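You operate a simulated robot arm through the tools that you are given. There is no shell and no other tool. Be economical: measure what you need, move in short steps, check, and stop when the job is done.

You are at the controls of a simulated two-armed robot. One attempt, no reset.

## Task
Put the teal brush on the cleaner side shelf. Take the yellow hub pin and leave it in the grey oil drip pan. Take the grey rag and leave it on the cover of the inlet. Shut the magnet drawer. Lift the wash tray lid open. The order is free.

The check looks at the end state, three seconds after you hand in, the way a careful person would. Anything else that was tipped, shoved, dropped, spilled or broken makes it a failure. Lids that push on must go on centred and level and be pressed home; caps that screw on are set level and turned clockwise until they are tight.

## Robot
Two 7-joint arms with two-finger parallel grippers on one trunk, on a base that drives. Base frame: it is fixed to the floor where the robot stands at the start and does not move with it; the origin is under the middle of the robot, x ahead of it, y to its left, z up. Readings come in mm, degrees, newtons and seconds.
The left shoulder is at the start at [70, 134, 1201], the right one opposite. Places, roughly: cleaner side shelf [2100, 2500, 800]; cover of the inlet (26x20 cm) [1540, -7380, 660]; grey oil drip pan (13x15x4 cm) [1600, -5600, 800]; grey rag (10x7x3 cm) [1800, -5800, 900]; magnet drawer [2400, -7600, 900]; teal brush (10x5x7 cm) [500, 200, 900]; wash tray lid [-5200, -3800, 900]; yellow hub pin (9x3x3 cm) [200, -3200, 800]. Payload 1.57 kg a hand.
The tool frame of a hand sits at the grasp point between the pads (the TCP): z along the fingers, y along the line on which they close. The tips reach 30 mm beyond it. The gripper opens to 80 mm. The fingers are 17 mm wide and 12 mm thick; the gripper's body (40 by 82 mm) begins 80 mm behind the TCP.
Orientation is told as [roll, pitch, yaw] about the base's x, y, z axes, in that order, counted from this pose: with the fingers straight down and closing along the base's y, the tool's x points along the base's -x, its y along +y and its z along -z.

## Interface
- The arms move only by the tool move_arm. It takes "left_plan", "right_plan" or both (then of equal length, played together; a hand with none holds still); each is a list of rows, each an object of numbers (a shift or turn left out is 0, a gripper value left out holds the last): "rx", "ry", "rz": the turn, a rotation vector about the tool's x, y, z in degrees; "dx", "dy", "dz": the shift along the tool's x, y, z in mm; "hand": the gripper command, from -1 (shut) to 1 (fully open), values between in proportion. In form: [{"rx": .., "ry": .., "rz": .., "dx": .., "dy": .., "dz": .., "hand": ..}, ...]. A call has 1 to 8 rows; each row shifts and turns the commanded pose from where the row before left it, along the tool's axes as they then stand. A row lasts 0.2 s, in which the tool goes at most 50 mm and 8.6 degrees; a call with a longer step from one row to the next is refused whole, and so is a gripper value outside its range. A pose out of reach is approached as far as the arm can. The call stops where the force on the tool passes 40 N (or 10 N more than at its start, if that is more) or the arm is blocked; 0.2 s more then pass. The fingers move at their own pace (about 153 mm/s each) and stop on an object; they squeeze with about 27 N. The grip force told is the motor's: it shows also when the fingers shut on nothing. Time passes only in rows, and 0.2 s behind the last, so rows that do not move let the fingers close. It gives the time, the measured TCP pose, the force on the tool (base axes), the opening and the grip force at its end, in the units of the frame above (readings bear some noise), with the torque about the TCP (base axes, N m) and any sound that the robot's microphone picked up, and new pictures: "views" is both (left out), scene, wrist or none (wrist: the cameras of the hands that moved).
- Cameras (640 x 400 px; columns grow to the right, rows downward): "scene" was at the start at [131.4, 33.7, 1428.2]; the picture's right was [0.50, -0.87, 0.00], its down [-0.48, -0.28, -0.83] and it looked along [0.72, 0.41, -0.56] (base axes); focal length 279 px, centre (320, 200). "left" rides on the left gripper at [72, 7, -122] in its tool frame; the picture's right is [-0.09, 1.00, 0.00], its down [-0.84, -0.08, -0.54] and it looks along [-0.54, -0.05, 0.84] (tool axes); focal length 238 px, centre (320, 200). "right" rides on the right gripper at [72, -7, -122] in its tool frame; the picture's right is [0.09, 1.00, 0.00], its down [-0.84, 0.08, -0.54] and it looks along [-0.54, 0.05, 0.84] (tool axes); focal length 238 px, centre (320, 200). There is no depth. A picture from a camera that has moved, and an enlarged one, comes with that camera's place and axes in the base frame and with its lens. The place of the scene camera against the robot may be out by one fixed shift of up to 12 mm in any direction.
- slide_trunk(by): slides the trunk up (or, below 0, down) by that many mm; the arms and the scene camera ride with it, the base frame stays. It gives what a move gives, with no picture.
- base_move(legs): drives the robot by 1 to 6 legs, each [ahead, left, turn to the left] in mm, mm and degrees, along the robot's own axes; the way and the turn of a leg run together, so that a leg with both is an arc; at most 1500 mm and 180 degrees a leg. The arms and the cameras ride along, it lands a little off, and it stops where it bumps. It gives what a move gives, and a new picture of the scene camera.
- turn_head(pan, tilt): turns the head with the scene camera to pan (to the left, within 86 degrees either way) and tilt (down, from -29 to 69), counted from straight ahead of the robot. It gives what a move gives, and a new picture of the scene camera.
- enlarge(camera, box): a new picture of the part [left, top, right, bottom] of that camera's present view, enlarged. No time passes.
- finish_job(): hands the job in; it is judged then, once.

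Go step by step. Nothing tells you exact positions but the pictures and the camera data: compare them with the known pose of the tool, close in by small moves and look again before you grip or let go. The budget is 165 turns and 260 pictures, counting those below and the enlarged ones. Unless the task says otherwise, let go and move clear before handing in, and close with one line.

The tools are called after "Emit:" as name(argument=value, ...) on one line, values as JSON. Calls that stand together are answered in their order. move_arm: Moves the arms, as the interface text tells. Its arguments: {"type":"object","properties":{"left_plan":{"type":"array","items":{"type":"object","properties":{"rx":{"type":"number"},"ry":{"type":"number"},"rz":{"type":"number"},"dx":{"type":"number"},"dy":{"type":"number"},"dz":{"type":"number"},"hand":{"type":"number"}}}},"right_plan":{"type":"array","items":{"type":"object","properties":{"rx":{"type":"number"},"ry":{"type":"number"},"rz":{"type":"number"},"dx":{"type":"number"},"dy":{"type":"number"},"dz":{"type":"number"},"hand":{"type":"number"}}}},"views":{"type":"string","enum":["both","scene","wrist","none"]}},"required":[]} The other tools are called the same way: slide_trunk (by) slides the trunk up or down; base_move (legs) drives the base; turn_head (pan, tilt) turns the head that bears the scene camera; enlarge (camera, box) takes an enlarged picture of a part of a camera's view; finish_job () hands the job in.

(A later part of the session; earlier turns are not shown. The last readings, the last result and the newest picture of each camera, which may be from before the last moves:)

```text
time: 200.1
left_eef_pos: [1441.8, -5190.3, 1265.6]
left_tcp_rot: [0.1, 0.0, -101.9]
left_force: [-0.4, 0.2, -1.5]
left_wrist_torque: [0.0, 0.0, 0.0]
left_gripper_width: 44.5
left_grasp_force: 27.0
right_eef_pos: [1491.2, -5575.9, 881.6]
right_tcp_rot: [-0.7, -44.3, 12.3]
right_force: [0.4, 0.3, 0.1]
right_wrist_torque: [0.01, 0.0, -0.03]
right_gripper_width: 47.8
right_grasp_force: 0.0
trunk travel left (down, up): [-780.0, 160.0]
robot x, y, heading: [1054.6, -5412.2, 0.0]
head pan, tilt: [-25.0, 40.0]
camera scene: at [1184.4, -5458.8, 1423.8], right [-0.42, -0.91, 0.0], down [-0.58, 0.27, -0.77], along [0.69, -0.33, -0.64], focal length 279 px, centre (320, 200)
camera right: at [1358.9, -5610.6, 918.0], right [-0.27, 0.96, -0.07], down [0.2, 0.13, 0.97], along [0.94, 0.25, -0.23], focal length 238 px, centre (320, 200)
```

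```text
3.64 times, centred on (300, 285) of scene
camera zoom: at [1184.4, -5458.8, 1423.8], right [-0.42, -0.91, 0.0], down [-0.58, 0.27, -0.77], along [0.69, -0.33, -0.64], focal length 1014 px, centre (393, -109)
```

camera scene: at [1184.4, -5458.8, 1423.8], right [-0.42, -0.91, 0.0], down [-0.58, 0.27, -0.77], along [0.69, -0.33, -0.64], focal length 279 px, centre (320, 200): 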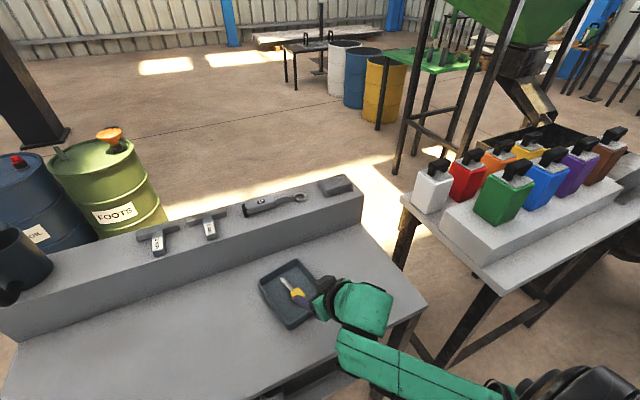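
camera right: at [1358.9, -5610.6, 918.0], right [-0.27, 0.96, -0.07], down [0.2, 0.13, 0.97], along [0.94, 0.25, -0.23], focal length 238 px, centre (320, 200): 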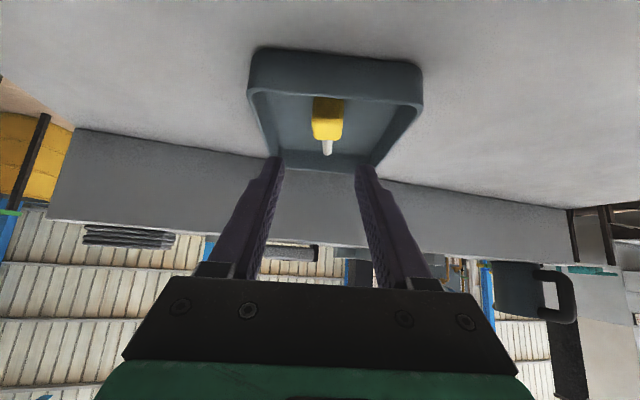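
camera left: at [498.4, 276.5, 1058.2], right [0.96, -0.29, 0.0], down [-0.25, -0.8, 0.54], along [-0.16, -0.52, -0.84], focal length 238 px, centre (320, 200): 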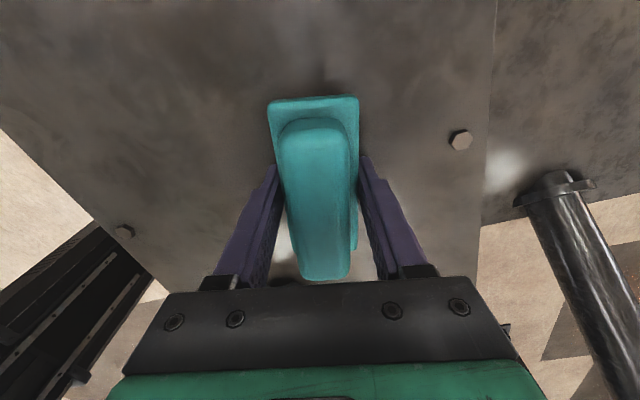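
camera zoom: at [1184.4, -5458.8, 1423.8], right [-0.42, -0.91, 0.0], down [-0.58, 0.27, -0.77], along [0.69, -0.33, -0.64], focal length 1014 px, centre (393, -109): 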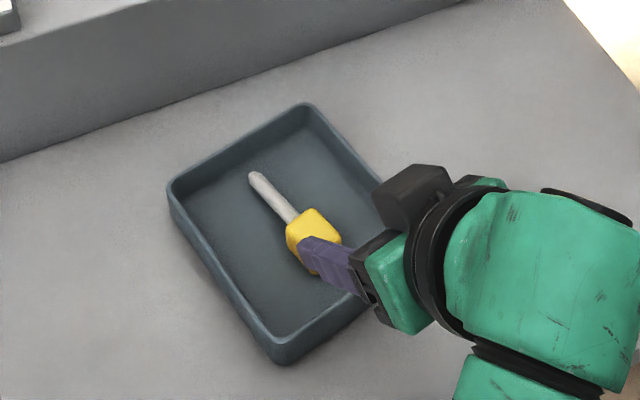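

The pin lies in the pan. I raise and straighten the right hand, then drive around the +y end of the table to reach the rag from behind the ledge.

Emit:
move_arm(right_plan=[{"dx": -31.5, "dz": -31.5}, {"dx": -31.5, "dz": -31.5}, {"dx": -31.5, "dz": -31.5}, {"dx": -31.5, "dz": -31.5}, {"dx": -31.5, "dz": -31.5}, {"dx": -31.5, "dz": -31.5}], views="none")

Emit:
move_arm(right_plan=[{"ry": 7.5}, {"ry": 7.5}, {"ry": 7.5}, {"ry": 7.5}, {"ry": 7.5}, {"ry": 7.5}, {"rz": 6, "dx": 40}, {"rz": 6, "dx": 40}], views="none")

Emit:
base_move(legs=[[-150, 800, 0], [0, 0, -25], [1400, 0, 0]])

Emit:
turn_head(pan=-20, tilt=30)

```text
time: 201.5
left_eef_pos: [1443.1, -5190.5, 1264.9]
left_tcp_rot: [0.1, 0.2, -101.8]
left_force: [0.3, -0.5, -1.6]
left_wrist_torque: [-0.04, 0.02, 0.0]
left_gripper_width: 44.7
left_grasp_force: 26.8
right_eef_pos: [1507.5, -5574.2, 1147.6]
right_tcp_rot: [-0.7, -44.3, 12.3]
right_force: [-0.6, -0.9, 0.2]
right_wrist_torque: [-0.02, -0.02, 0.01]
right_gripper_width: 48.3
right_grasp_force: 0.0
right hand out of reach, approached as far as the arm can: row 5
trunk travel left (down, up): [-780.0, 160.0]
robot x, y, heading: [1054.9, -5410.3, -0.3]
head pan, tilt: [-25.0, 40.0]
```

```text
time: 203.3
left_eef_pos: [1439.5, -5191.1, 1266.3]
left_tcp_rot: [0.2, 0.1, -101.9]
left_force: [-0.5, -1.5, -1.1]
left_wrist_torque: [-0.01, 0.0, 0.03]
left_gripper_width: 44.5
left_grasp_force: 27.0
right_eef_pos: [1423.2, -5587.1, 1148.2]
right_tcp_rot: [-0.6, 0.5, -0.2]
right_force: [0.7, -0.9, 0.2]
right_wrist_torque: [0.02, -0.05, -0.01]
right_gripper_width: 48.2
right_grasp_force: 0.1
trunk travel left (down, up): [-780.0, 160.0]
robot x, y, heading: [1052.2, -5413.8, 0.0]
head pan, tilt: [-25.0, 40.0]
```

```text
time: 211.8
left_eef_pos: [1716.8, -4786.0, 1267.2]
left_tcp_rot: [0.1, 0.2, -136.4]
left_force: [0.2, -0.4, -1.4]
left_wrist_torque: [0.0, -0.03, 0.0]
left_gripper_width: 44.4
left_grasp_force: 26.4
right_eef_pos: [1478.3, -5102.5, 1148.5]
right_tcp_rot: [-0.6, 0.4, -34.5]
right_force: [-0.2, 0.5, 0.4]
right_wrist_torque: [-0.01, -0.03, 0.0]
right_gripper_width: 47.9
right_grasp_force: 0.1
trunk travel left (down, up): [-780.0, 160.0]
robot x, y, heading: [1274.6, -4750.8, -34.5]
head pan, tilt: [-25.0, 40.0]
stopped in leg 3: the robot was blocked; the commanded pose is now the measured one
camera scene: at [1359.2, -4861.2, 1424.0], right [-0.86, -0.51, 0.0], down [-0.32, 0.55, -0.77], along [0.39, -0.66, -0.64], focal length 279 px, centre (320, 200)
```

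scene: 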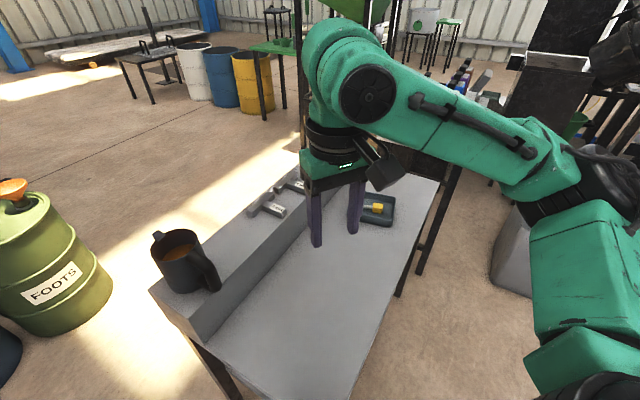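

```text
time: 212.5
left_eef_pos: [1719.7, -4785.8, 1266.8]
left_tcp_rot: [0.1, 0.0, -136.3]
left_force: [-0.7, -0.4, -0.6]
left_wrist_torque: [-0.02, -0.02, 0.0]
left_gripper_width: 44.5
left_grasp_force: 27.0
right_eef_pos: [1481.3, -5104.4, 1148.5]
right_tcp_rot: [-0.7, 0.5, -34.5]
right_force: [0.5, -0.6, -0.7]
right_wrist_torque: [0.0, 0.01, 0.0]
right_gripper_width: 48.2
right_grasp_force: 0.1
trunk travel left (down, up): [-780.0, 160.0]
robot x, y, heading: [1274.1, -4746.5, -34.8]
head pan, tilt: [-20.0, 30.0]
camera scene: at [1371.4, -4861.9, 1439.1], right [-0.82, -0.58, 0.0], down [-0.29, 0.41, -0.87], along [0.5, -0.71, -0.5], focal length 279 px, centre (320, 200)
```

scene: 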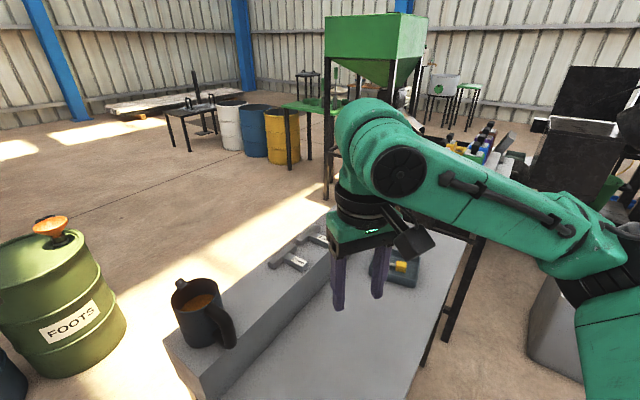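

I clipped the table end because my turn was too early; nothing appears disturbed. I back off and go around with more clearance.

Emit:
base_move(legs=[[-250, 0, 0], [0, 0, 35], [0, 180, 0], [1150, 0, 0]])

Emit:
turn_head(pan=-60, tilt=30)

```text
time: 222.4
left_eef_pos: [2573.1, -4201.2, 1266.5]
left_tcp_rot: [0.1, 0.0, -101.8]
left_force: [0.3, -0.5, -0.6]
left_wrist_torque: [0.0, -0.02, -0.01]
left_gripper_width: 44.7
left_grasp_force: 26.8
right_eef_pos: [2555.8, -4598.5, 1148.9]
right_tcp_rot: [-0.7, 0.6, 0.0]
right_force: [-0.1, 0.3, -0.1]
right_wrist_torque: [-0.03, 0.02, -0.01]
right_gripper_width: 48.3
right_grasp_force: 0.0
trunk travel left (down, up): [-780.0, 160.0]
robot x, y, heading: [2182.0, -4426.1, -0.1]
head pan, tilt: [-20.0, 30.0]
camera scene: at [2323.6, -4465.8, 1439.1], right [-0.34, -0.94, 0.0], down [-0.47, 0.17, -0.87], along [0.81, -0.3, -0.5], focal length 279 px, centre (320, 200)
```

scene: 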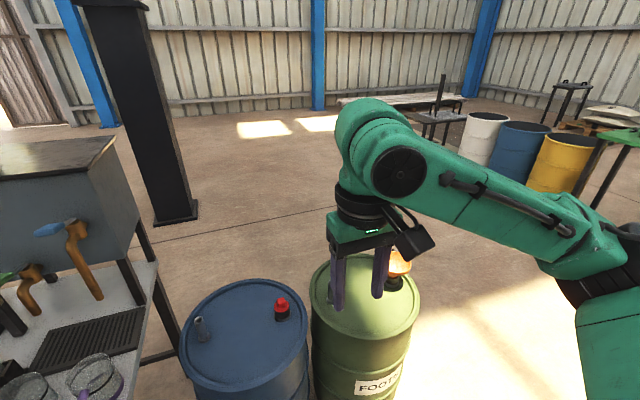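

```text
time: 223.5
left_eef_pos: [2572.3, -4201.4, 1266.5]
left_tcp_rot: [0.1, 0.0, -101.7]
left_force: [-0.2, 0.5, -1.4]
left_wrist_torque: [0.01, -0.02, 0.0]
left_gripper_width: 45.0
left_grasp_force: 27.4
right_eef_pos: [2556.8, -4598.2, 1148.1]
right_tcp_rot: [-0.7, 0.5, 0.0]
right_force: [0.8, -0.5, -0.7]
right_wrist_torque: [0.0, -0.04, 0.03]
right_gripper_width: 48.2
right_grasp_force: 0.1
trunk travel left (down, up): [-780.0, 160.0]
robot x, y, heading: [2182.7, -4423.2, 0.2]
head pan, tilt: [-60.0, 30.0]
camera scene: at [2284.5, -4513.0, 1439.1], right [-0.87, -0.5, 0.0], down [-0.25, 0.43, -0.87], along [0.43, -0.75, -0.5], focal length 279 px, centre (320, 200)
```

scene: 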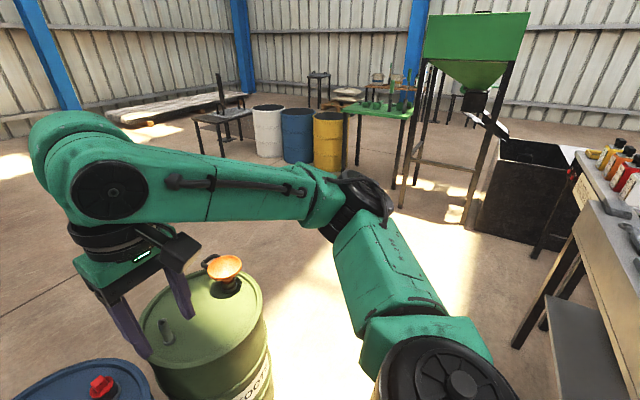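

The aisle between the table back and the drums is clear. I turn to −y, drive down and angle toward the rag.

Emit:
base_move(legs=[[0, 0, -90], [1000, 70, 0], [0, 0, -40]])

Emit:
turn_head(pan=-10, tilt=45)

```text
time: 234.3
left_eef_pos: [2205.0, -5863.7, 1265.6]
left_tcp_rot: [0.1, 0.0, 129.8]
left_force: [0.2, -0.7, -1.5]
left_wrist_torque: [0.01, 0.0, -0.03]
left_gripper_width: 44.2
left_grasp_force: 26.7
right_eef_pos: [1904.0, -5602.7, 1148.5]
right_tcp_rot: [-0.7, 0.4, -128.5]
right_force: [-0.4, -0.4, 0.5]
right_wrist_torque: [0.0, 0.01, 0.01]
right_gripper_width: 47.8
right_grasp_force: 0.1
trunk travel left (down, up): [-780.0, 160.0]
robot x, y, heading: [2271.6, -5420.5, -128.8]
head pan, tilt: [-60.0, 30.0]
camera scene: at [2156.0, -5457.2, 1439.1], right [0.15, 0.99, 0.0], down [0.49, -0.07, -0.87], along [-0.86, 0.13, -0.5], focal length 279 px, centre (320, 200)
```

scene: 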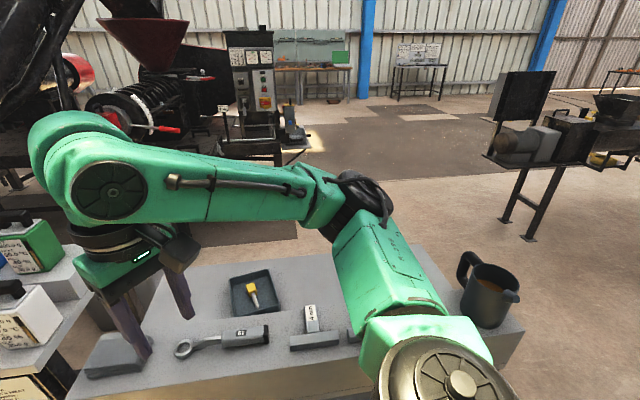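

```text
time: 235.5
left_eef_pos: [2204.4, -5863.6, 1266.0]
left_tcp_rot: [0.1, 0.0, 129.8]
left_force: [0.8, -0.1, -1.2]
left_wrist_torque: [-0.03, 0.01, 0.02]
left_gripper_width: 44.6
left_grasp_force: 27.0
right_eef_pos: [1903.7, -5603.4, 1148.6]
right_tcp_rot: [-0.6, 0.5, -128.5]
right_force: [0.7, -0.3, -0.9]
right_wrist_torque: [0.02, 0.0, -0.02]
right_gripper_width: 47.9
right_grasp_force: 0.1
trunk travel left (down, up): [-780.0, 160.0]
robot x, y, heading: [2271.6, -5421.7, -128.4]
head pan, tilt: [-10.0, 45.0]
camera scene: at [2184.0, -5524.2, 1416.5], right [-0.66, 0.75, 0.0], down [0.53, 0.47, -0.71], along [-0.53, -0.47, -0.71], focal length 279 px, centre (320, 200)
```

scene: 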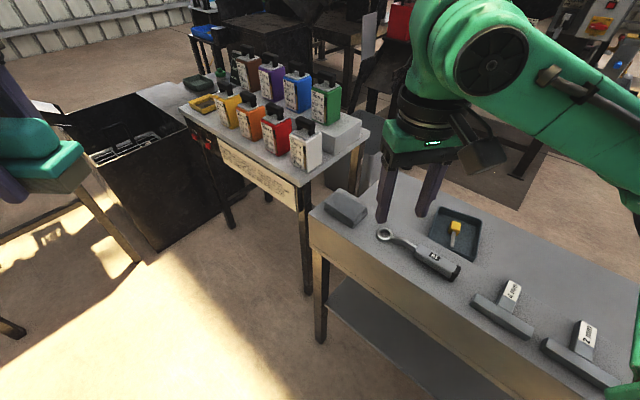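

The rag is at about [1783, -5800], top z≈906. I square up to the ledge (facing −x) for a comfortable reach.

Emit:
base_move(legs=[[0, 0, -51.5], [20, 510, 0]])

Emit:
move_arm(right_plan=[{"rz": -8.4, "hand": 1}, {"rz": -8.4}, {"rz": -8.4}, {"rz": -8.4}, {"rz": -8.4}, {"rz": -8.4}, {"rz": -8.4}, {"rz": -8.4}], views="none")

Emit:
move_arm(right_plan=[{"rz": -8.4}, {"rz": -8.4}, {"rz": -6}], views="both")

```text
time: 240.8
left_eef_pos: [1851.0, -6138.6, 1265.6]
left_tcp_rot: [0.0, 0.1, 77.1]
left_force: [0.1, -0.3, -0.8]
left_wrist_torque: [-0.02, -0.03, 0.0]
left_gripper_width: 44.6
left_grasp_force: 27.0
right_eef_pos: [1875.3, -5741.3, 1149.1]
right_tcp_rot: [-0.5, 0.5, 178.9]
right_force: [-0.7, 0.6, 0.5]
right_wrist_torque: [0.02, 0.0, 0.03]
right_gripper_width: 48.2
right_grasp_force: 0.1
trunk travel left (down, up): [-780.0, 160.0]
robot x, y, heading: [2243.9, -5921.9, 178.8]
head pan, tilt: [-10.0, 45.0]
camera scene: at [2117.0, -5916.7, 1416.4], right [0.2, 0.98, 0.0], down [0.69, -0.14, -0.71], along [-0.69, 0.14, -0.71], focal length 279 px, centre (320, 200)
```

scene: 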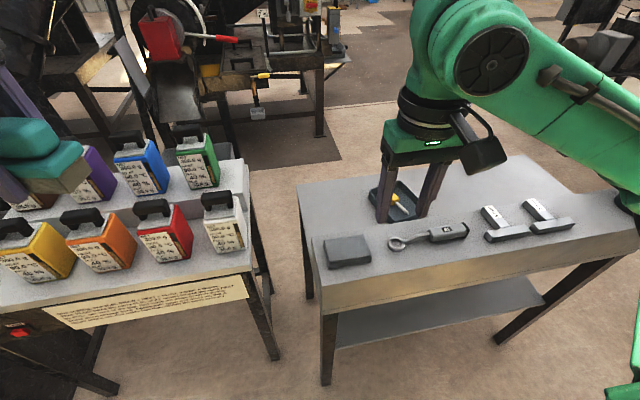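

```text
time: 242.6
left_eef_pos: [1850.3, -6139.3, 1267.0]
left_tcp_rot: [0.0, 0.0, 77.0]
left_force: [-0.4, 0.1, -1.5]
left_wrist_torque: [0.03, -0.01, -0.02]
left_gripper_width: 44.5
left_grasp_force: 26.3
right_eef_pos: [1874.1, -5742.8, 1148.5]
right_tcp_rot: [0.3, 0.8, -113.8]
right_force: [-0.7, 0.2, -0.7]
right_wrist_torque: [0.01, -0.01, 0.0]
right_gripper_width: 80.1
right_grasp_force: 0.1
trunk travel left (down, up): [-780.0, 160.0]
robot x, y, heading: [2244.4, -5924.6, 178.8]
head pan, tilt: [-10.0, 45.0]
```

```text
time: 243.4
left_eef_pos: [1850.7, -6139.2, 1265.0]
left_tcp_rot: [-0.1, 0.0, 77.0]
left_force: [0.2, -0.7, -1.5]
left_wrist_torque: [0.0, -0.02, 0.01]
left_gripper_width: 44.7
left_grasp_force: 27.4
right_eef_pos: [1875.3, -5742.5, 1148.4]
right_tcp_rot: [0.5, 0.8, -90.9]
right_force: [0.4, -0.7, 0.1]
right_wrist_torque: [-0.02, 0.02, 0.01]
right_gripper_width: 80.3
right_grasp_force: 0.0
trunk travel left (down, up): [-780.0, 160.0]
robot x, y, heading: [2240.6, -5924.7, 178.8]
head pan, tilt: [-10.0, 45.0]
camera scene: at [2116.9, -5918.2, 1416.4], right [0.19, 0.98, 0.0], down [0.69, -0.14, -0.71], along [-0.69, 0.14, -0.71], focal length 279 px, centre (320, 200)
camera right: at [1867.7, -5672.2, 1270.7], right [1.0, 0.07, 0.01], down [0.06, -0.84, 0.53], along [0.05, -0.53, -0.85], focal length 238 px, centre (320, 200)
```

scene: 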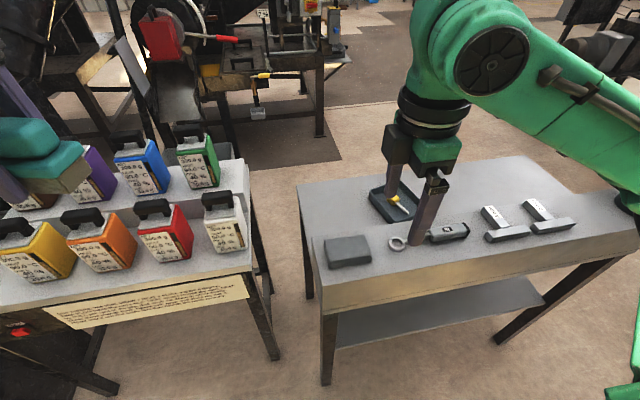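
right: 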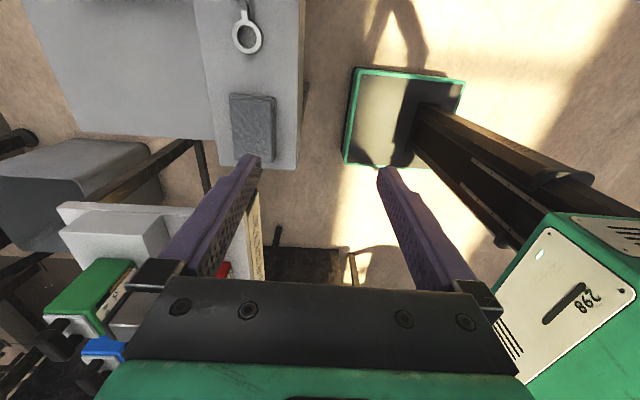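

Emit:
move_arm(right_plan=[{"dx": -13.5, "dy": -32.7}, {"dx": -13.5, "dy": -32.7}, {"dx": -13.5, "dy": -32.7}, {"dz": 45}, {"dz": 45}, {"dz": 45}], views="wrist")

```text
time: 244.8
left_eef_pos: [1847.9, -6139.7, 1265.6]
left_tcp_rot: [0.0, 0.1, 77.0]
left_force: [0.8, 0.1, -1.3]
left_wrist_torque: [-0.01, -0.02, -0.01]
left_gripper_width: 44.6
left_grasp_force: 26.7
right_eef_pos: [1776.0, -5778.6, 1011.2]
right_tcp_rot: [0.5, 0.6, -91.1]
right_force: [0.9, -0.2, 0.2]
right_wrist_torque: [0.02, 0.01, 0.0]
right_gripper_width: 79.9
right_grasp_force: 0.2
trunk travel left (down, up): [-780.0, 160.0]
robot x, y, heading: [2243.4, -5925.7, 178.8]
head pan, tilt: [-10.0, 45.0]
camera right: at [1768.5, -5707.7, 1132.6], right [1.0, 0.07, 0.01], down [0.06, -0.84, 0.53], along [0.05, -0.53, -0.85], focal length 238 px, centre (320, 200)
```

right: 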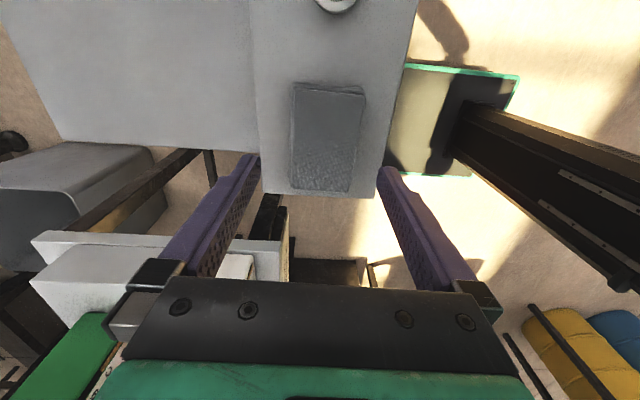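

Emit:
move_arm(right_plan=[{"dx": -6, "dy": 5.5, "rz": -1}, {"dz": 30}, {"dz": 30}], views="wrist")

```text
time: 245.6
left_eef_pos: [1849.6, -6138.0, 1264.7]
left_tcp_rot: [0.0, 0.0, 76.9]
left_force: [-0.1, -0.6, -0.4]
left_wrist_torque: [0.01, 0.04, -0.01]
left_gripper_width: 44.4
left_grasp_force: 26.7
right_eef_pos: [1782.6, -5786.1, 951.4]
right_tcp_rot: [0.5, 0.6, -90.1]
right_force: [0.0, 0.5, -0.5]
right_wrist_torque: [0.0, -0.02, 0.0]
right_gripper_width: 80.1
right_grasp_force: 0.1
trunk travel left (down, up): [-780.0, 160.0]
robot x, y, heading: [2239.1, -5920.5, 178.7]
head pan, tilt: [-10.0, 45.0]
camera right: at [1774.0, -5715.8, 1073.7], right [1.0, 0.09, 0.01], down [0.07, -0.84, 0.53], along [0.06, -0.53, -0.85], focal length 238 px, centre (320, 200)
```

right: 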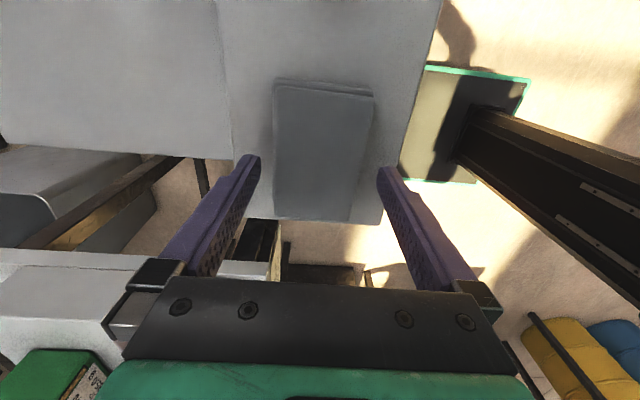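

Emit:
move_arm(right_plan=[{"dy": -1.5, "dz": 12}, {"dz": 12}, {"dz": 10}], views="wrist")

Emit:
enlarge(camera="scene", box=[280, 120, 480, 290])

```text
time: 246.4
left_eef_pos: [1853.4, -6139.7, 1267.0]
left_tcp_rot: [0.2, 0.0, 77.1]
left_force: [0.2, 1.1, -0.6]
left_wrist_torque: [0.01, -0.03, 0.03]
left_gripper_width: 44.8
left_grasp_force: 27.2
right_eef_pos: [1779.4, -5784.9, 930.4]
right_tcp_rot: [-0.5, 0.5, -90.1]
right_force: [12.2, 1.1, 16.3]
right_wrist_torque: [-0.12, -1.14, 0.03]
right_gripper_width: 80.2
right_grasp_force: 0.1
trunk travel left (down, up): [-780.0, 160.0]
robot x, y, heading: [2241.9, -5924.1, 178.7]
head pan, tilt: [-10.0, 45.0]
stopped in row 3 (right hand): the force on the tool passed its limit (the readings are from after the stop); the commanded pose is now the measured one
camera right: at [1774.0, -5715.0, 1053.2], right [1.0, 0.09, -0.01], down [0.08, -0.84, 0.53], along [0.04, -0.53, -0.85], focal length 238 px, centre (320, 200)
```

right: 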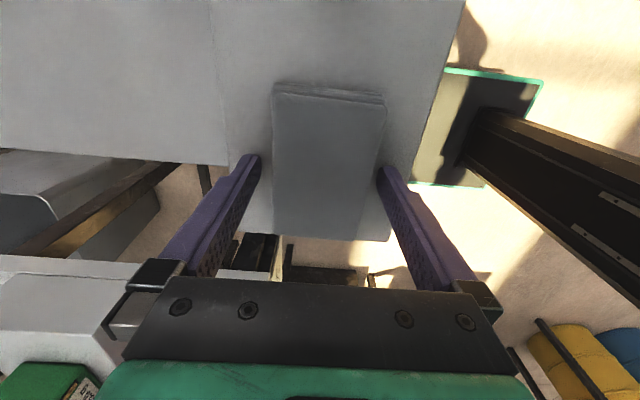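

```text
2.35 times, centred on (380, 205) of scene
camera zoom: at [2121.1, -5918.6, 1417.0], right [0.2, 0.98, 0.0], down [0.69, -0.14, -0.71], along [-0.7, 0.14, -0.71], focal length 656 px, centre (179, 188)
```

zoom: 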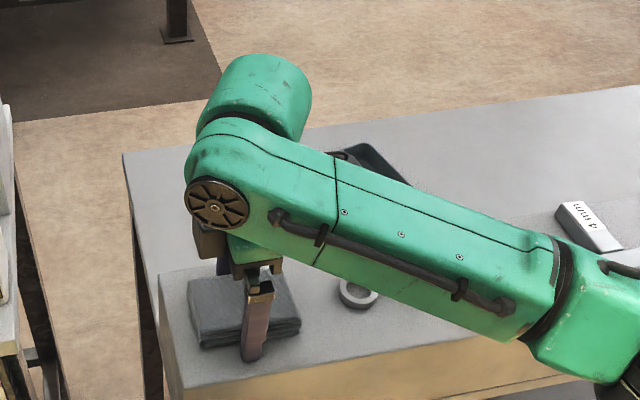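

The right finger seems to catch on the rag's near edge; I lift, shift 5 mm toward me and try again.

Emit:
move_arm(right_plan=[{"dz": -15}, {"dy": 7}, {}], views="wrist")

Emit:
enlarge(camera="right", box=[220, 60, 420, 260])

```text
time: 247.2
left_eef_pos: [1849.0, -6138.9, 1265.3]
left_tcp_rot: [-0.1, 0.0, 77.0]
left_force: [0.4, 0.9, -0.6]
left_wrist_torque: [0.01, -0.02, 0.0]
left_gripper_width: 44.7
left_grasp_force: 27.0
right_eef_pos: [1783.6, -5784.7, 941.7]
right_tcp_rot: [-0.4, 0.5, -90.2]
right_force: [-0.3, 0.3, -1.0]
right_wrist_torque: [-0.02, 0.0, 0.02]
right_gripper_width: 80.0
right_grasp_force: 0.1
trunk travel left (down, up): [-780.0, 160.0]
robot x, y, heading: [2239.7, -5923.6, 179.0]
head pan, tilt: [-10.0, 45.0]
camera right: at [1777.4, -5714.7, 1065.2], right [1.0, 0.09, -0.01], down [0.08, -0.84, 0.53], along [0.04, -0.53, -0.85], focal length 238 px, centre (320, 200)
```

right: 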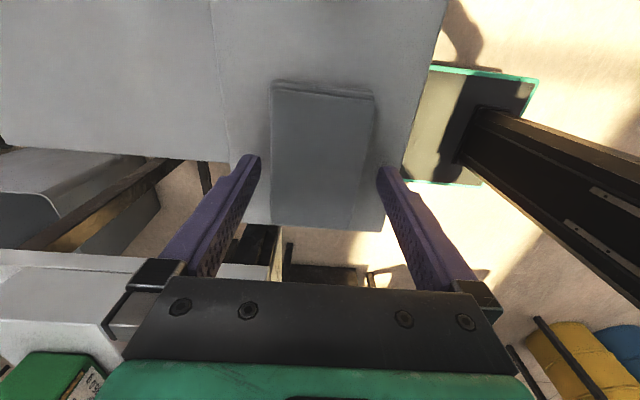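

```text
2.00 times, centred on (320, 160) of right
camera zoom: at [1777.4, -5714.7, 1065.2], right [1.0, 0.09, -0.01], down [0.08, -0.84, 0.53], along [0.04, -0.53, -0.85], focal length 477 px, centre (320, 280)
```

zoom: 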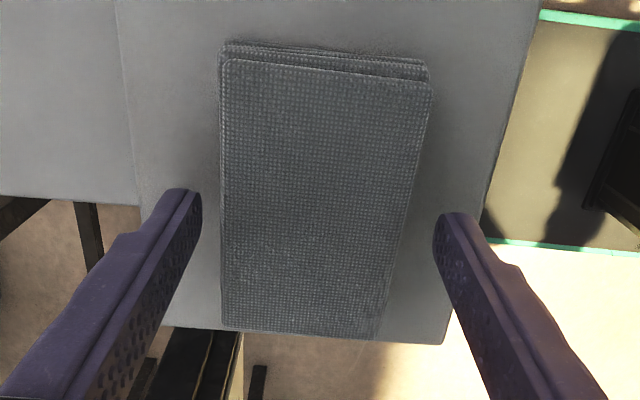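

Now centred with clearance on both sides. I descend again.

Emit:
move_arm(right_plan=[{"dz": 10}, {"dz": 8}, {"dz": 8}], views="wrist")

```text
time: 247.9
left_eef_pos: [1853.7, -6139.1, 1267.5]
left_tcp_rot: [0.2, 0.1, 77.0]
left_force: [-0.5, 0.3, -1.0]
left_wrist_torque: [0.0, -0.04, -0.02]
left_gripper_width: 44.6
left_grasp_force: 26.7
right_eef_pos: [1783.7, -5785.3, 930.0]
right_tcp_rot: [-1.2, 0.4, -90.1]
right_force: [14.9, 2.9, 27.2]
right_wrist_torque: [-0.07, -1.76, 0.09]
right_gripper_width: 80.2
right_grasp_force: 0.1
trunk travel left (down, up): [-780.0, 160.0]
robot x, y, heading: [2242.7, -5925.0, 178.3]
head pan, tilt: [-10.0, 45.0]
stopped in row 3 (right hand): the force on the tool passed its limit (the readings are from after the stop); the commanded pose is now the measured one
camera right: at [1779.4, -5714.3, 1053.7], right [1.0, 0.09, -0.02], down [0.09, -0.84, 0.53], along [0.03, -0.53, -0.85], focal length 238 px, centre (320, 200)
```

right: 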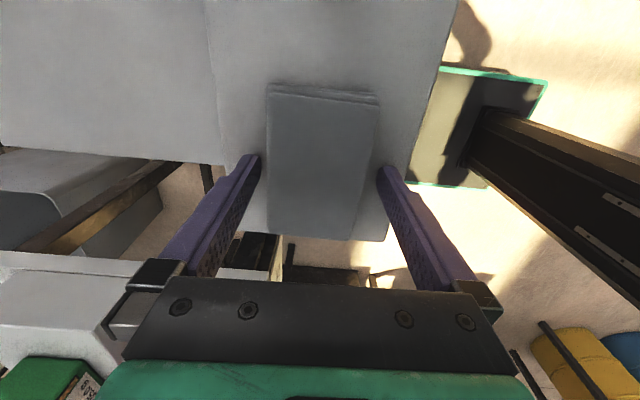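

Contact is with the ledge itself (tips at z≈900), so the height is right. I raise 3 mm and close.

Emit:
move_arm(right_plan=[{"dz": -4}, {"hand": -1}, {"hand": -1}, {"hand": -1}], views="wrist")

```text
time: 248.9
left_eef_pos: [1849.8, -6138.5, 1265.9]
left_tcp_rot: [0.0, 0.0, 76.9]
left_force: [0.4, -0.3, -1.2]
left_wrist_torque: [0.0, 0.02, -0.02]
left_gripper_width: 44.6
left_grasp_force: 26.5
right_eef_pos: [1779.5, -5785.1, 931.3]
right_tcp_rot: [-1.1, 0.4, -90.2]
right_force: [-0.1, -0.1, 0.4]
right_wrist_torque: [0.03, 0.01, 0.01]
right_gripper_width: 64.1
right_grasp_force: 26.8
trunk travel left (down, up): [-780.0, 160.0]
robot x, y, heading: [2242.1, -5922.4, 178.7]
head pan, tilt: [-10.0, 45.0]
camera right: at [1775.0, -5713.7, 1053.6], right [1.0, 0.09, -0.02], down [0.09, -0.84, 0.53], along [0.03, -0.53, -0.85], focal length 238 px, centre (320, 200)
```

right: 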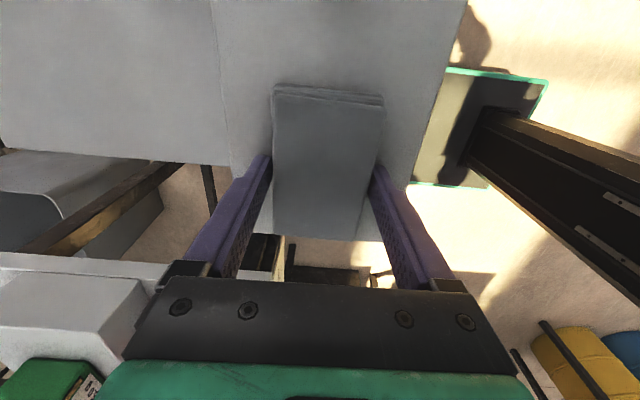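

Gripped at 64 mm. I lift the rag straight up.

Emit:
move_arm(right_plan=[{"dz": -15}, {"dz": -35}, {"dz": -45}, {"dz": -45}, {"dz": -45}, {"dz": -45}], views="both")

```text
time: 250.3
left_eef_pos: [1850.7, -6139.1, 1265.9]
left_tcp_rot: [0.1, 0.0, 77.0]
left_force: [0.4, 1.1, -2.1]
left_wrist_torque: [-0.01, 0.01, 0.01]
left_gripper_width: 44.6
left_grasp_force: 26.7
right_eef_pos: [1786.5, -5787.4, 1160.7]
right_tcp_rot: [-1.1, 0.3, -90.3]
right_force: [-0.1, 0.3, -0.5]
right_wrist_torque: [-0.03, 0.03, -0.03]
right_gripper_width: 64.3
right_grasp_force: 27.2
trunk travel left (down, up): [-780.0, 160.0]
robot x, y, heading: [2245.3, -5920.1, 179.1]
head pan, tilt: [-10.0, 45.0]
camera scene: at [2117.8, -5918.8, 1416.5], right [0.2, 0.98, 0.0], down [0.69, -0.14, -0.71], along [-0.69, 0.14, -0.71], focal length 279 px, centre (320, 200)
camera right: at [1782.2, -5716.4, 1283.6], right [1.0, 0.09, -0.02], down [0.09, -0.84, 0.53], along [0.03, -0.53, -0.85], focal length 238 px, centre (320, 200)
```

scene: 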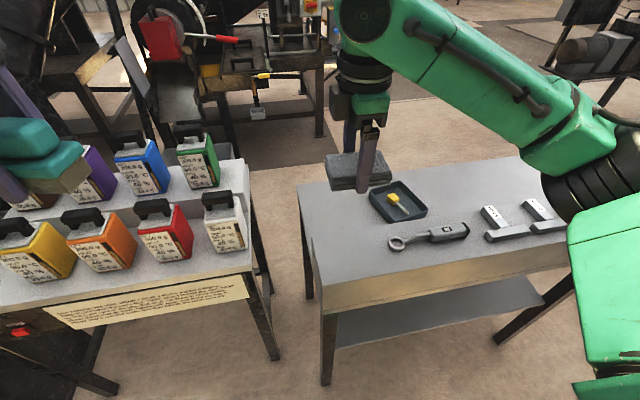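
right: 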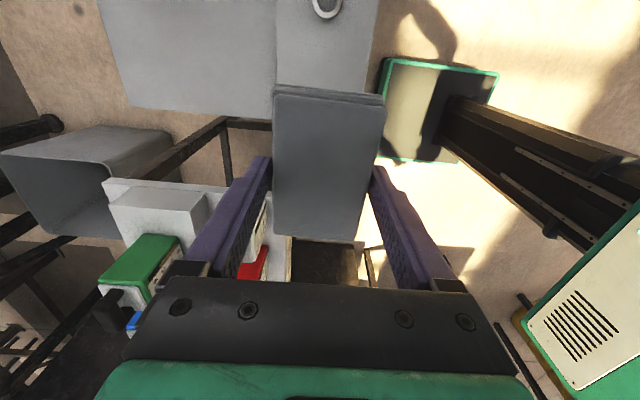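

Rag secured. I back away and turn toward −y to find the inlet cover and the drawer.

Emit:
base_move(legs=[[-250, 0, 0], [0, 0, 90]])

Emit:
turn_head(pan=0, tilt=20)

Emit:
turn_head(pan=-35, tilt=25)

```text
time: 255.9
left_eef_pos: [2704.3, -6325.0, 1265.4]
left_tcp_rot: [0.0, 0.1, 166.3]
left_force: [-0.1, -0.2, -1.4]
left_wrist_torque: [-0.01, 0.04, 0.02]
left_gripper_width: 44.5
left_grasp_force: 27.1
right_eef_pos: [2351.7, -6384.4, 1159.3]
right_tcp_rot: [-1.0, 0.4, -0.8]
right_force: [-0.4, -0.6, -1.3]
right_wrist_torque: [0.01, -0.03, 0.01]
right_gripper_width: 63.9
right_grasp_force: 27.0
trunk travel left (down, up): [-780.0, 160.0]
robot x, y, heading: [2495.5, -5929.2, -92.2]
head pan, tilt: [-10.0, 45.0]
camera scene: at [2480.9, -6070.2, 1416.4], right [-0.98, 0.21, 0.0], down [0.15, 0.69, -0.71], along [-0.15, -0.69, -0.71], focal length 279 px, centre (320, 200)
```

scene: 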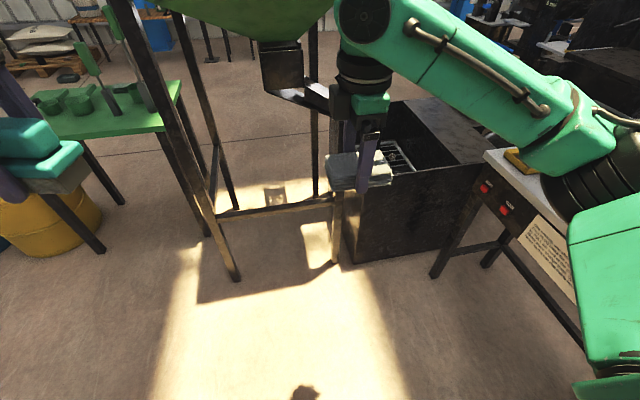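

```text
time: 256.8
left_eef_pos: [2704.1, -6325.4, 1265.1]
left_tcp_rot: [0.1, 0.0, 166.3]
left_force: [-0.5, 0.1, -2.0]
left_wrist_torque: [-0.02, 0.04, -0.01]
left_gripper_width: 44.8
left_grasp_force: 27.1
right_eef_pos: [2351.6, -6386.0, 1160.6]
right_tcp_rot: [-1.1, 0.4, -0.9]
right_force: [0.8, -0.2, -1.2]
right_wrist_torque: [0.0, -0.01, 0.0]
right_gripper_width: 63.8
right_grasp_force: 26.9
trunk travel left (down, up): [-780.0, 160.0]
robot x, y, heading: [2495.3, -5928.7, -91.8]
head pan, tilt: [0.0, 20.0]
camera scene: at [2494.8, -6083.6, 1455.0], right [-1.0, 0.04, 0.0], down [0.01, 0.34, -0.94], along [-0.03, -0.94, -0.34], focal length 279 px, centre (320, 200)
```

scene: 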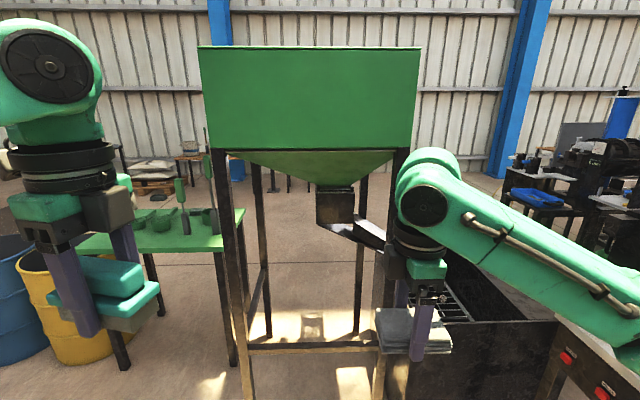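

```text
time: 257.8
left_eef_pos: [2704.3, -6324.5, 1265.0]
left_tcp_rot: [0.0, -0.1, 166.3]
left_force: [0.3, 0.5, -1.5]
left_wrist_torque: [0.02, 0.02, -0.01]
left_gripper_width: 44.4
left_grasp_force: 26.8
right_eef_pos: [2352.3, -6384.7, 1160.6]
right_tcp_rot: [-1.1, 0.4, -0.9]
right_force: [-0.3, 0.6, 0.0]
right_wrist_torque: [0.03, 0.01, 0.0]
right_gripper_width: 64.2
right_grasp_force: 26.9
trunk travel left (down, up): [-780.0, 160.0]
robot x, y, heading: [2495.9, -5931.1, -92.2]
head pan, tilt: [-35.0, 25.0]
camera scene: at [2442.7, -6064.3, 1447.0], right [-0.8, 0.6, 0.0], down [0.25, 0.34, -0.91], along [-0.54, -0.72, -0.42], focal length 279 px, centre (320, 200)
```

scene: 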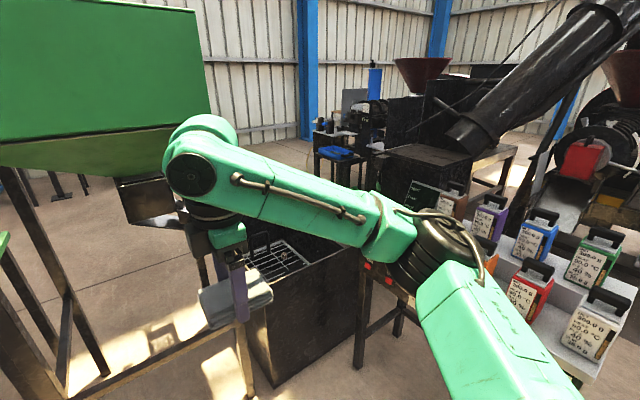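

The black box under the green hopper should hold the magnet drawer, and the dark panel on the black bin is likely the inlet cover. I raise the trunk for a better look.

Emit:
slide_trunk(by=155)

Emit:
turn_head(pan=-22, tilt=38)

Emit:
enlarge(camera="scene", box=[150, 50, 450, 250])

```text
time: 259.6
left_eef_pos: [2703.7, -6325.9, 1420.8]
left_tcp_rot: [0.0, 0.1, 166.3]
left_force: [-0.4, 0.4, -1.5]
left_wrist_torque: [-0.03, 0.04, -0.01]
left_gripper_width: 44.7
left_grasp_force: 27.4
right_eef_pos: [2352.0, -6385.0, 1314.9]
right_tcp_rot: [-1.1, 0.3, -0.9]
right_force: [1.1, 0.3, -0.7]
right_wrist_torque: [-0.04, 0.02, 0.01]
right_gripper_width: 64.3
right_grasp_force: 27.2
trunk travel left (down, up): [-935.0, 5.0]
robot x, y, heading: [2495.8, -5928.4, -92.1]
head pan, tilt: [-35.0, 25.0]
```

```text
time: 260.4
left_eef_pos: [2705.1, -6326.3, 1419.8]
left_tcp_rot: [-0.1, -0.1, 166.3]
left_force: [0.5, -1.2, -1.6]
left_wrist_torque: [-0.02, -0.01, 0.03]
left_gripper_width: 44.8
left_grasp_force: 26.7
right_eef_pos: [2352.2, -6384.5, 1316.3]
right_tcp_rot: [-1.0, 0.4, -0.8]
right_force: [0.6, 0.0, -0.5]
right_wrist_torque: [0.01, 0.01, -0.02]
right_gripper_width: 64.2
right_grasp_force: 26.9
trunk travel left (down, up): [-935.0, 5.0]
robot x, y, heading: [2494.8, -5930.1, -92.3]
head pan, tilt: [-22.0, 38.0]
camera scene: at [2463.0, -6069.6, 1581.7], right [-0.91, 0.41, 0.0], down [0.25, 0.56, -0.79], along [-0.32, -0.72, -0.62], focal length 279 px, centre (320, 200)
```

scene: 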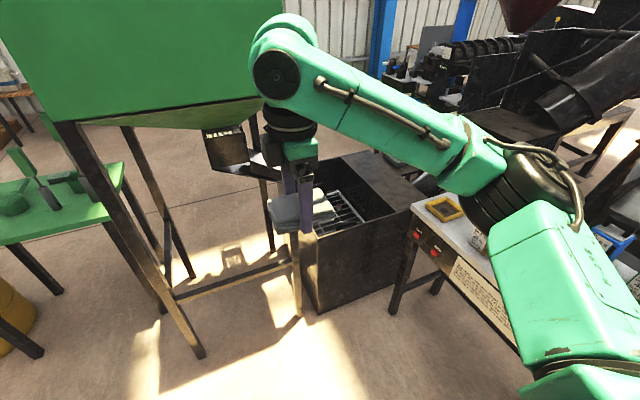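

```text
2.00 times, centred on (300, 150) of scene
camera zoom: at [2463.0, -6069.6, 1581.7], right [-0.91, 0.41, 0.0], down [0.25, 0.56, -0.79], along [-0.32, -0.72, -0.62], focal length 558 px, centre (360, 300)
```

zoom: 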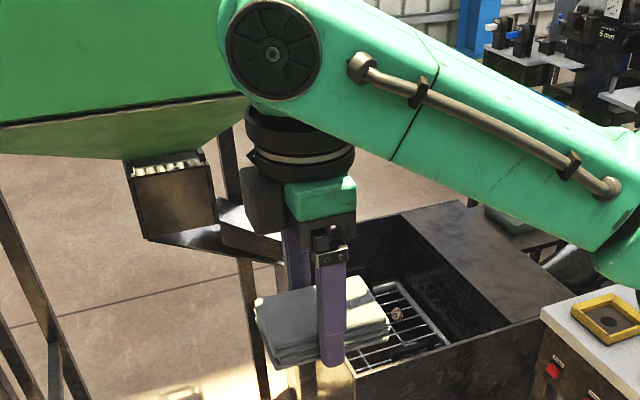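

The drawer is pulled out toward +y under the hopper (face near [2377, -7400, 900]). The cover lies on the far part of the bin's strip. I look around for a route to its far side.

Emit:
turn_head(pan=35, tilt=20)

Emit:
turn_head(pan=-50, tilt=30)

```text
time: 261.6
left_eef_pos: [2705.0, -6324.7, 1421.6]
left_tcp_rot: [0.0, 0.0, 166.3]
left_force: [-0.1, -0.7, -0.6]
left_wrist_torque: [0.0, 0.0, -0.06]
left_gripper_width: 44.8
left_grasp_force: 27.1
right_eef_pos: [2351.9, -6386.1, 1316.2]
right_tcp_rot: [-1.0, 0.4, -0.9]
right_force: [0.5, 0.0, -0.8]
right_wrist_torque: [0.0, 0.0, 0.02]
right_gripper_width: 64.2
right_grasp_force: 27.1
trunk travel left (down, up): [-935.0, 5.0]
robot x, y, heading: [2497.6, -5927.6, -92.3]
head pan, tilt: [35.0, 20.0]
camera scene: at [2548.7, -6068.8, 1610.1], right [-0.84, -0.54, 0.0], down [-0.19, 0.29, -0.94], along [0.51, -0.79, -0.34], focal length 279 px, centre (320, 200)
```

scene: 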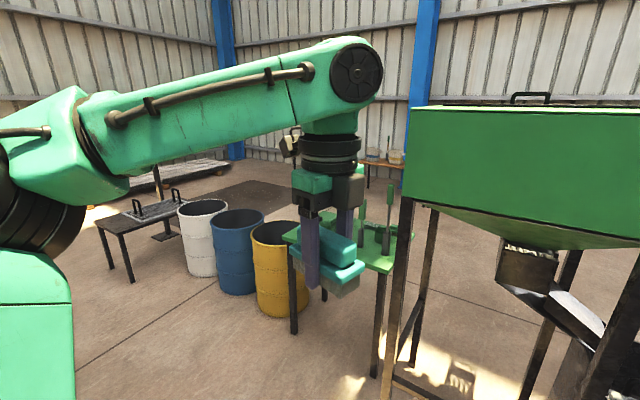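

```text
time: 263.2
left_eef_pos: [2704.5, -6325.2, 1420.2]
left_tcp_rot: [0.1, 0.0, 166.2]
left_force: [0.2, 0.0, -1.6]
left_wrist_torque: [0.0, 0.01, -0.03]
left_gripper_width: 45.0
left_grasp_force: 27.3
right_eef_pos: [2353.0, -6384.1, 1314.8]
right_tcp_rot: [-1.1, 0.4, -0.9]
right_force: [0.1, 0.4, -0.9]
right_wrist_torque: [0.04, 0.02, 0.02]
right_gripper_width: 63.9
right_grasp_force: 26.9
trunk travel left (down, up): [-935.0, 5.0]
robot x, y, heading: [2497.6, -5930.7, -91.9]
head pan, tilt: [-50.0, 30.0]
camera scene: at [2426.8, -6046.5, 1594.1], right [-0.62, 0.79, 0.0], down [0.39, 0.31, -0.87], along [-0.68, -0.53, -0.5], focal length 279 px, centre (320, 200)
```

scene: 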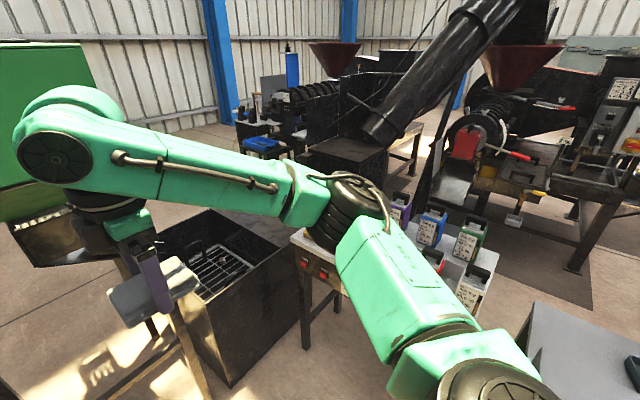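

The east side is cramped by drums and tables. I move closer, facing the bin's corner, to inspect the cover between my arms.

Emit:
base_move(legs=[[0, 0, -39], [370, 60, 0]])

Emit:
turn_head(pan=5, tilt=35)

```text
time: 267.4
left_eef_pos: [2205.3, -6682.8, 1421.7]
left_tcp_rot: [0.2, 0.1, 126.4]
left_force: [-0.2, 0.4, -1.7]
left_wrist_torque: [-0.02, 0.02, -0.01]
left_gripper_width: 44.6
left_grasp_force: 27.2
right_eef_pos: [1895.1, -6503.1, 1316.1]
right_tcp_rot: [-1.4, 0.4, -40.6]
right_force: [-0.6, -0.6, -0.5]
right_wrist_torque: [-0.03, 0.04, 0.0]
right_gripper_width: 64.0
right_grasp_force: 26.7
trunk travel left (down, up): [-935.0, 5.0]
robot x, y, heading: [2295.4, -6247.9, -132.1]
head pan, tilt: [-50.0, 30.0]
camera scene: at [2177.6, -6290.8, 1594.3], right [0.03, 1.0, 0.0], down [0.5, -0.02, -0.87], along [-0.87, 0.03, -0.5], focal length 279 px, centre (320, 200)
```

scene: 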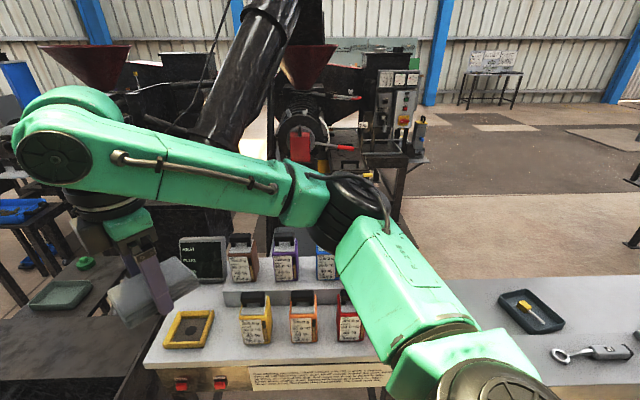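

```text
time: 268.7
left_eef_pos: [2203.4, -6685.0, 1421.2]
left_tcp_rot: [0.1, 0.0, 126.5]
left_force: [-0.2, 0.1, -0.9]
left_wrist_torque: [-0.01, -0.01, 0.01]
left_gripper_width: 44.6
left_grasp_force: 27.6
right_eef_pos: [1894.6, -6506.2, 1315.7]
right_tcp_rot: [-1.2, 0.4, -40.6]
right_force: [-0.4, -0.5, -0.5]
right_wrist_torque: [-0.02, 0.0, -0.01]
right_gripper_width: 64.0
right_grasp_force: 27.2
trunk travel left (down, up): [-935.0, 5.0]
robot x, y, heading: [2296.1, -6249.1, -131.7]
head pan, tilt: [5.0, 35.0]
camera scene: at [2213.4, -6366.8, 1586.3], right [-0.8, 0.6, 0.0], down [0.34, 0.46, -0.82], along [-0.49, -0.66, -0.57], focal length 279 px, centre (320, 200)
```

scene: 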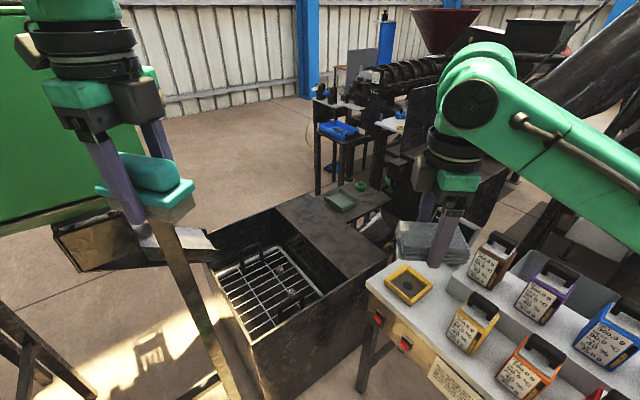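

Emit:
enlarge(camera="scene", box=[220, 160, 420, 300])

```text
2.86 times, centred on (320, 230) of scene
camera zoom: at [2213.4, -6366.8, 1586.3], right [-0.8, 0.6, 0.0], down [0.34, 0.46, -0.82], along [-0.49, -0.66, -0.57], focal length 797 px, centre (320, 114)
```

zoom: 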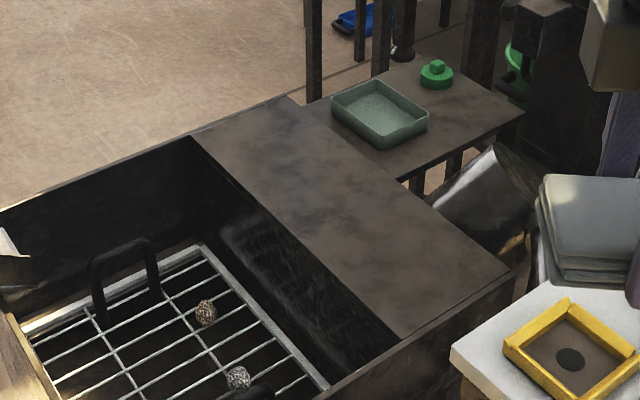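

Emit:
enlarge(camera="scene", box=[270, 180, 410, 285])

```text
3.81 times, centred on (340, 232) of scene
camera zoom: at [2213.4, -6366.8, 1586.3], right [-0.8, 0.6, 0.0], down [0.34, 0.46, -0.82], along [-0.49, -0.66, -0.57], focal length 1062 px, centre (244, 76)
```

zoom: 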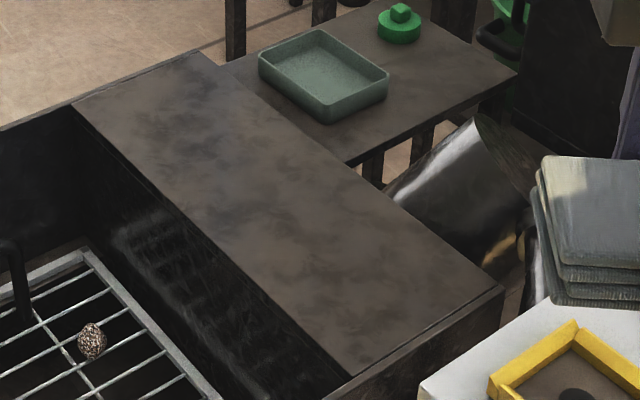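

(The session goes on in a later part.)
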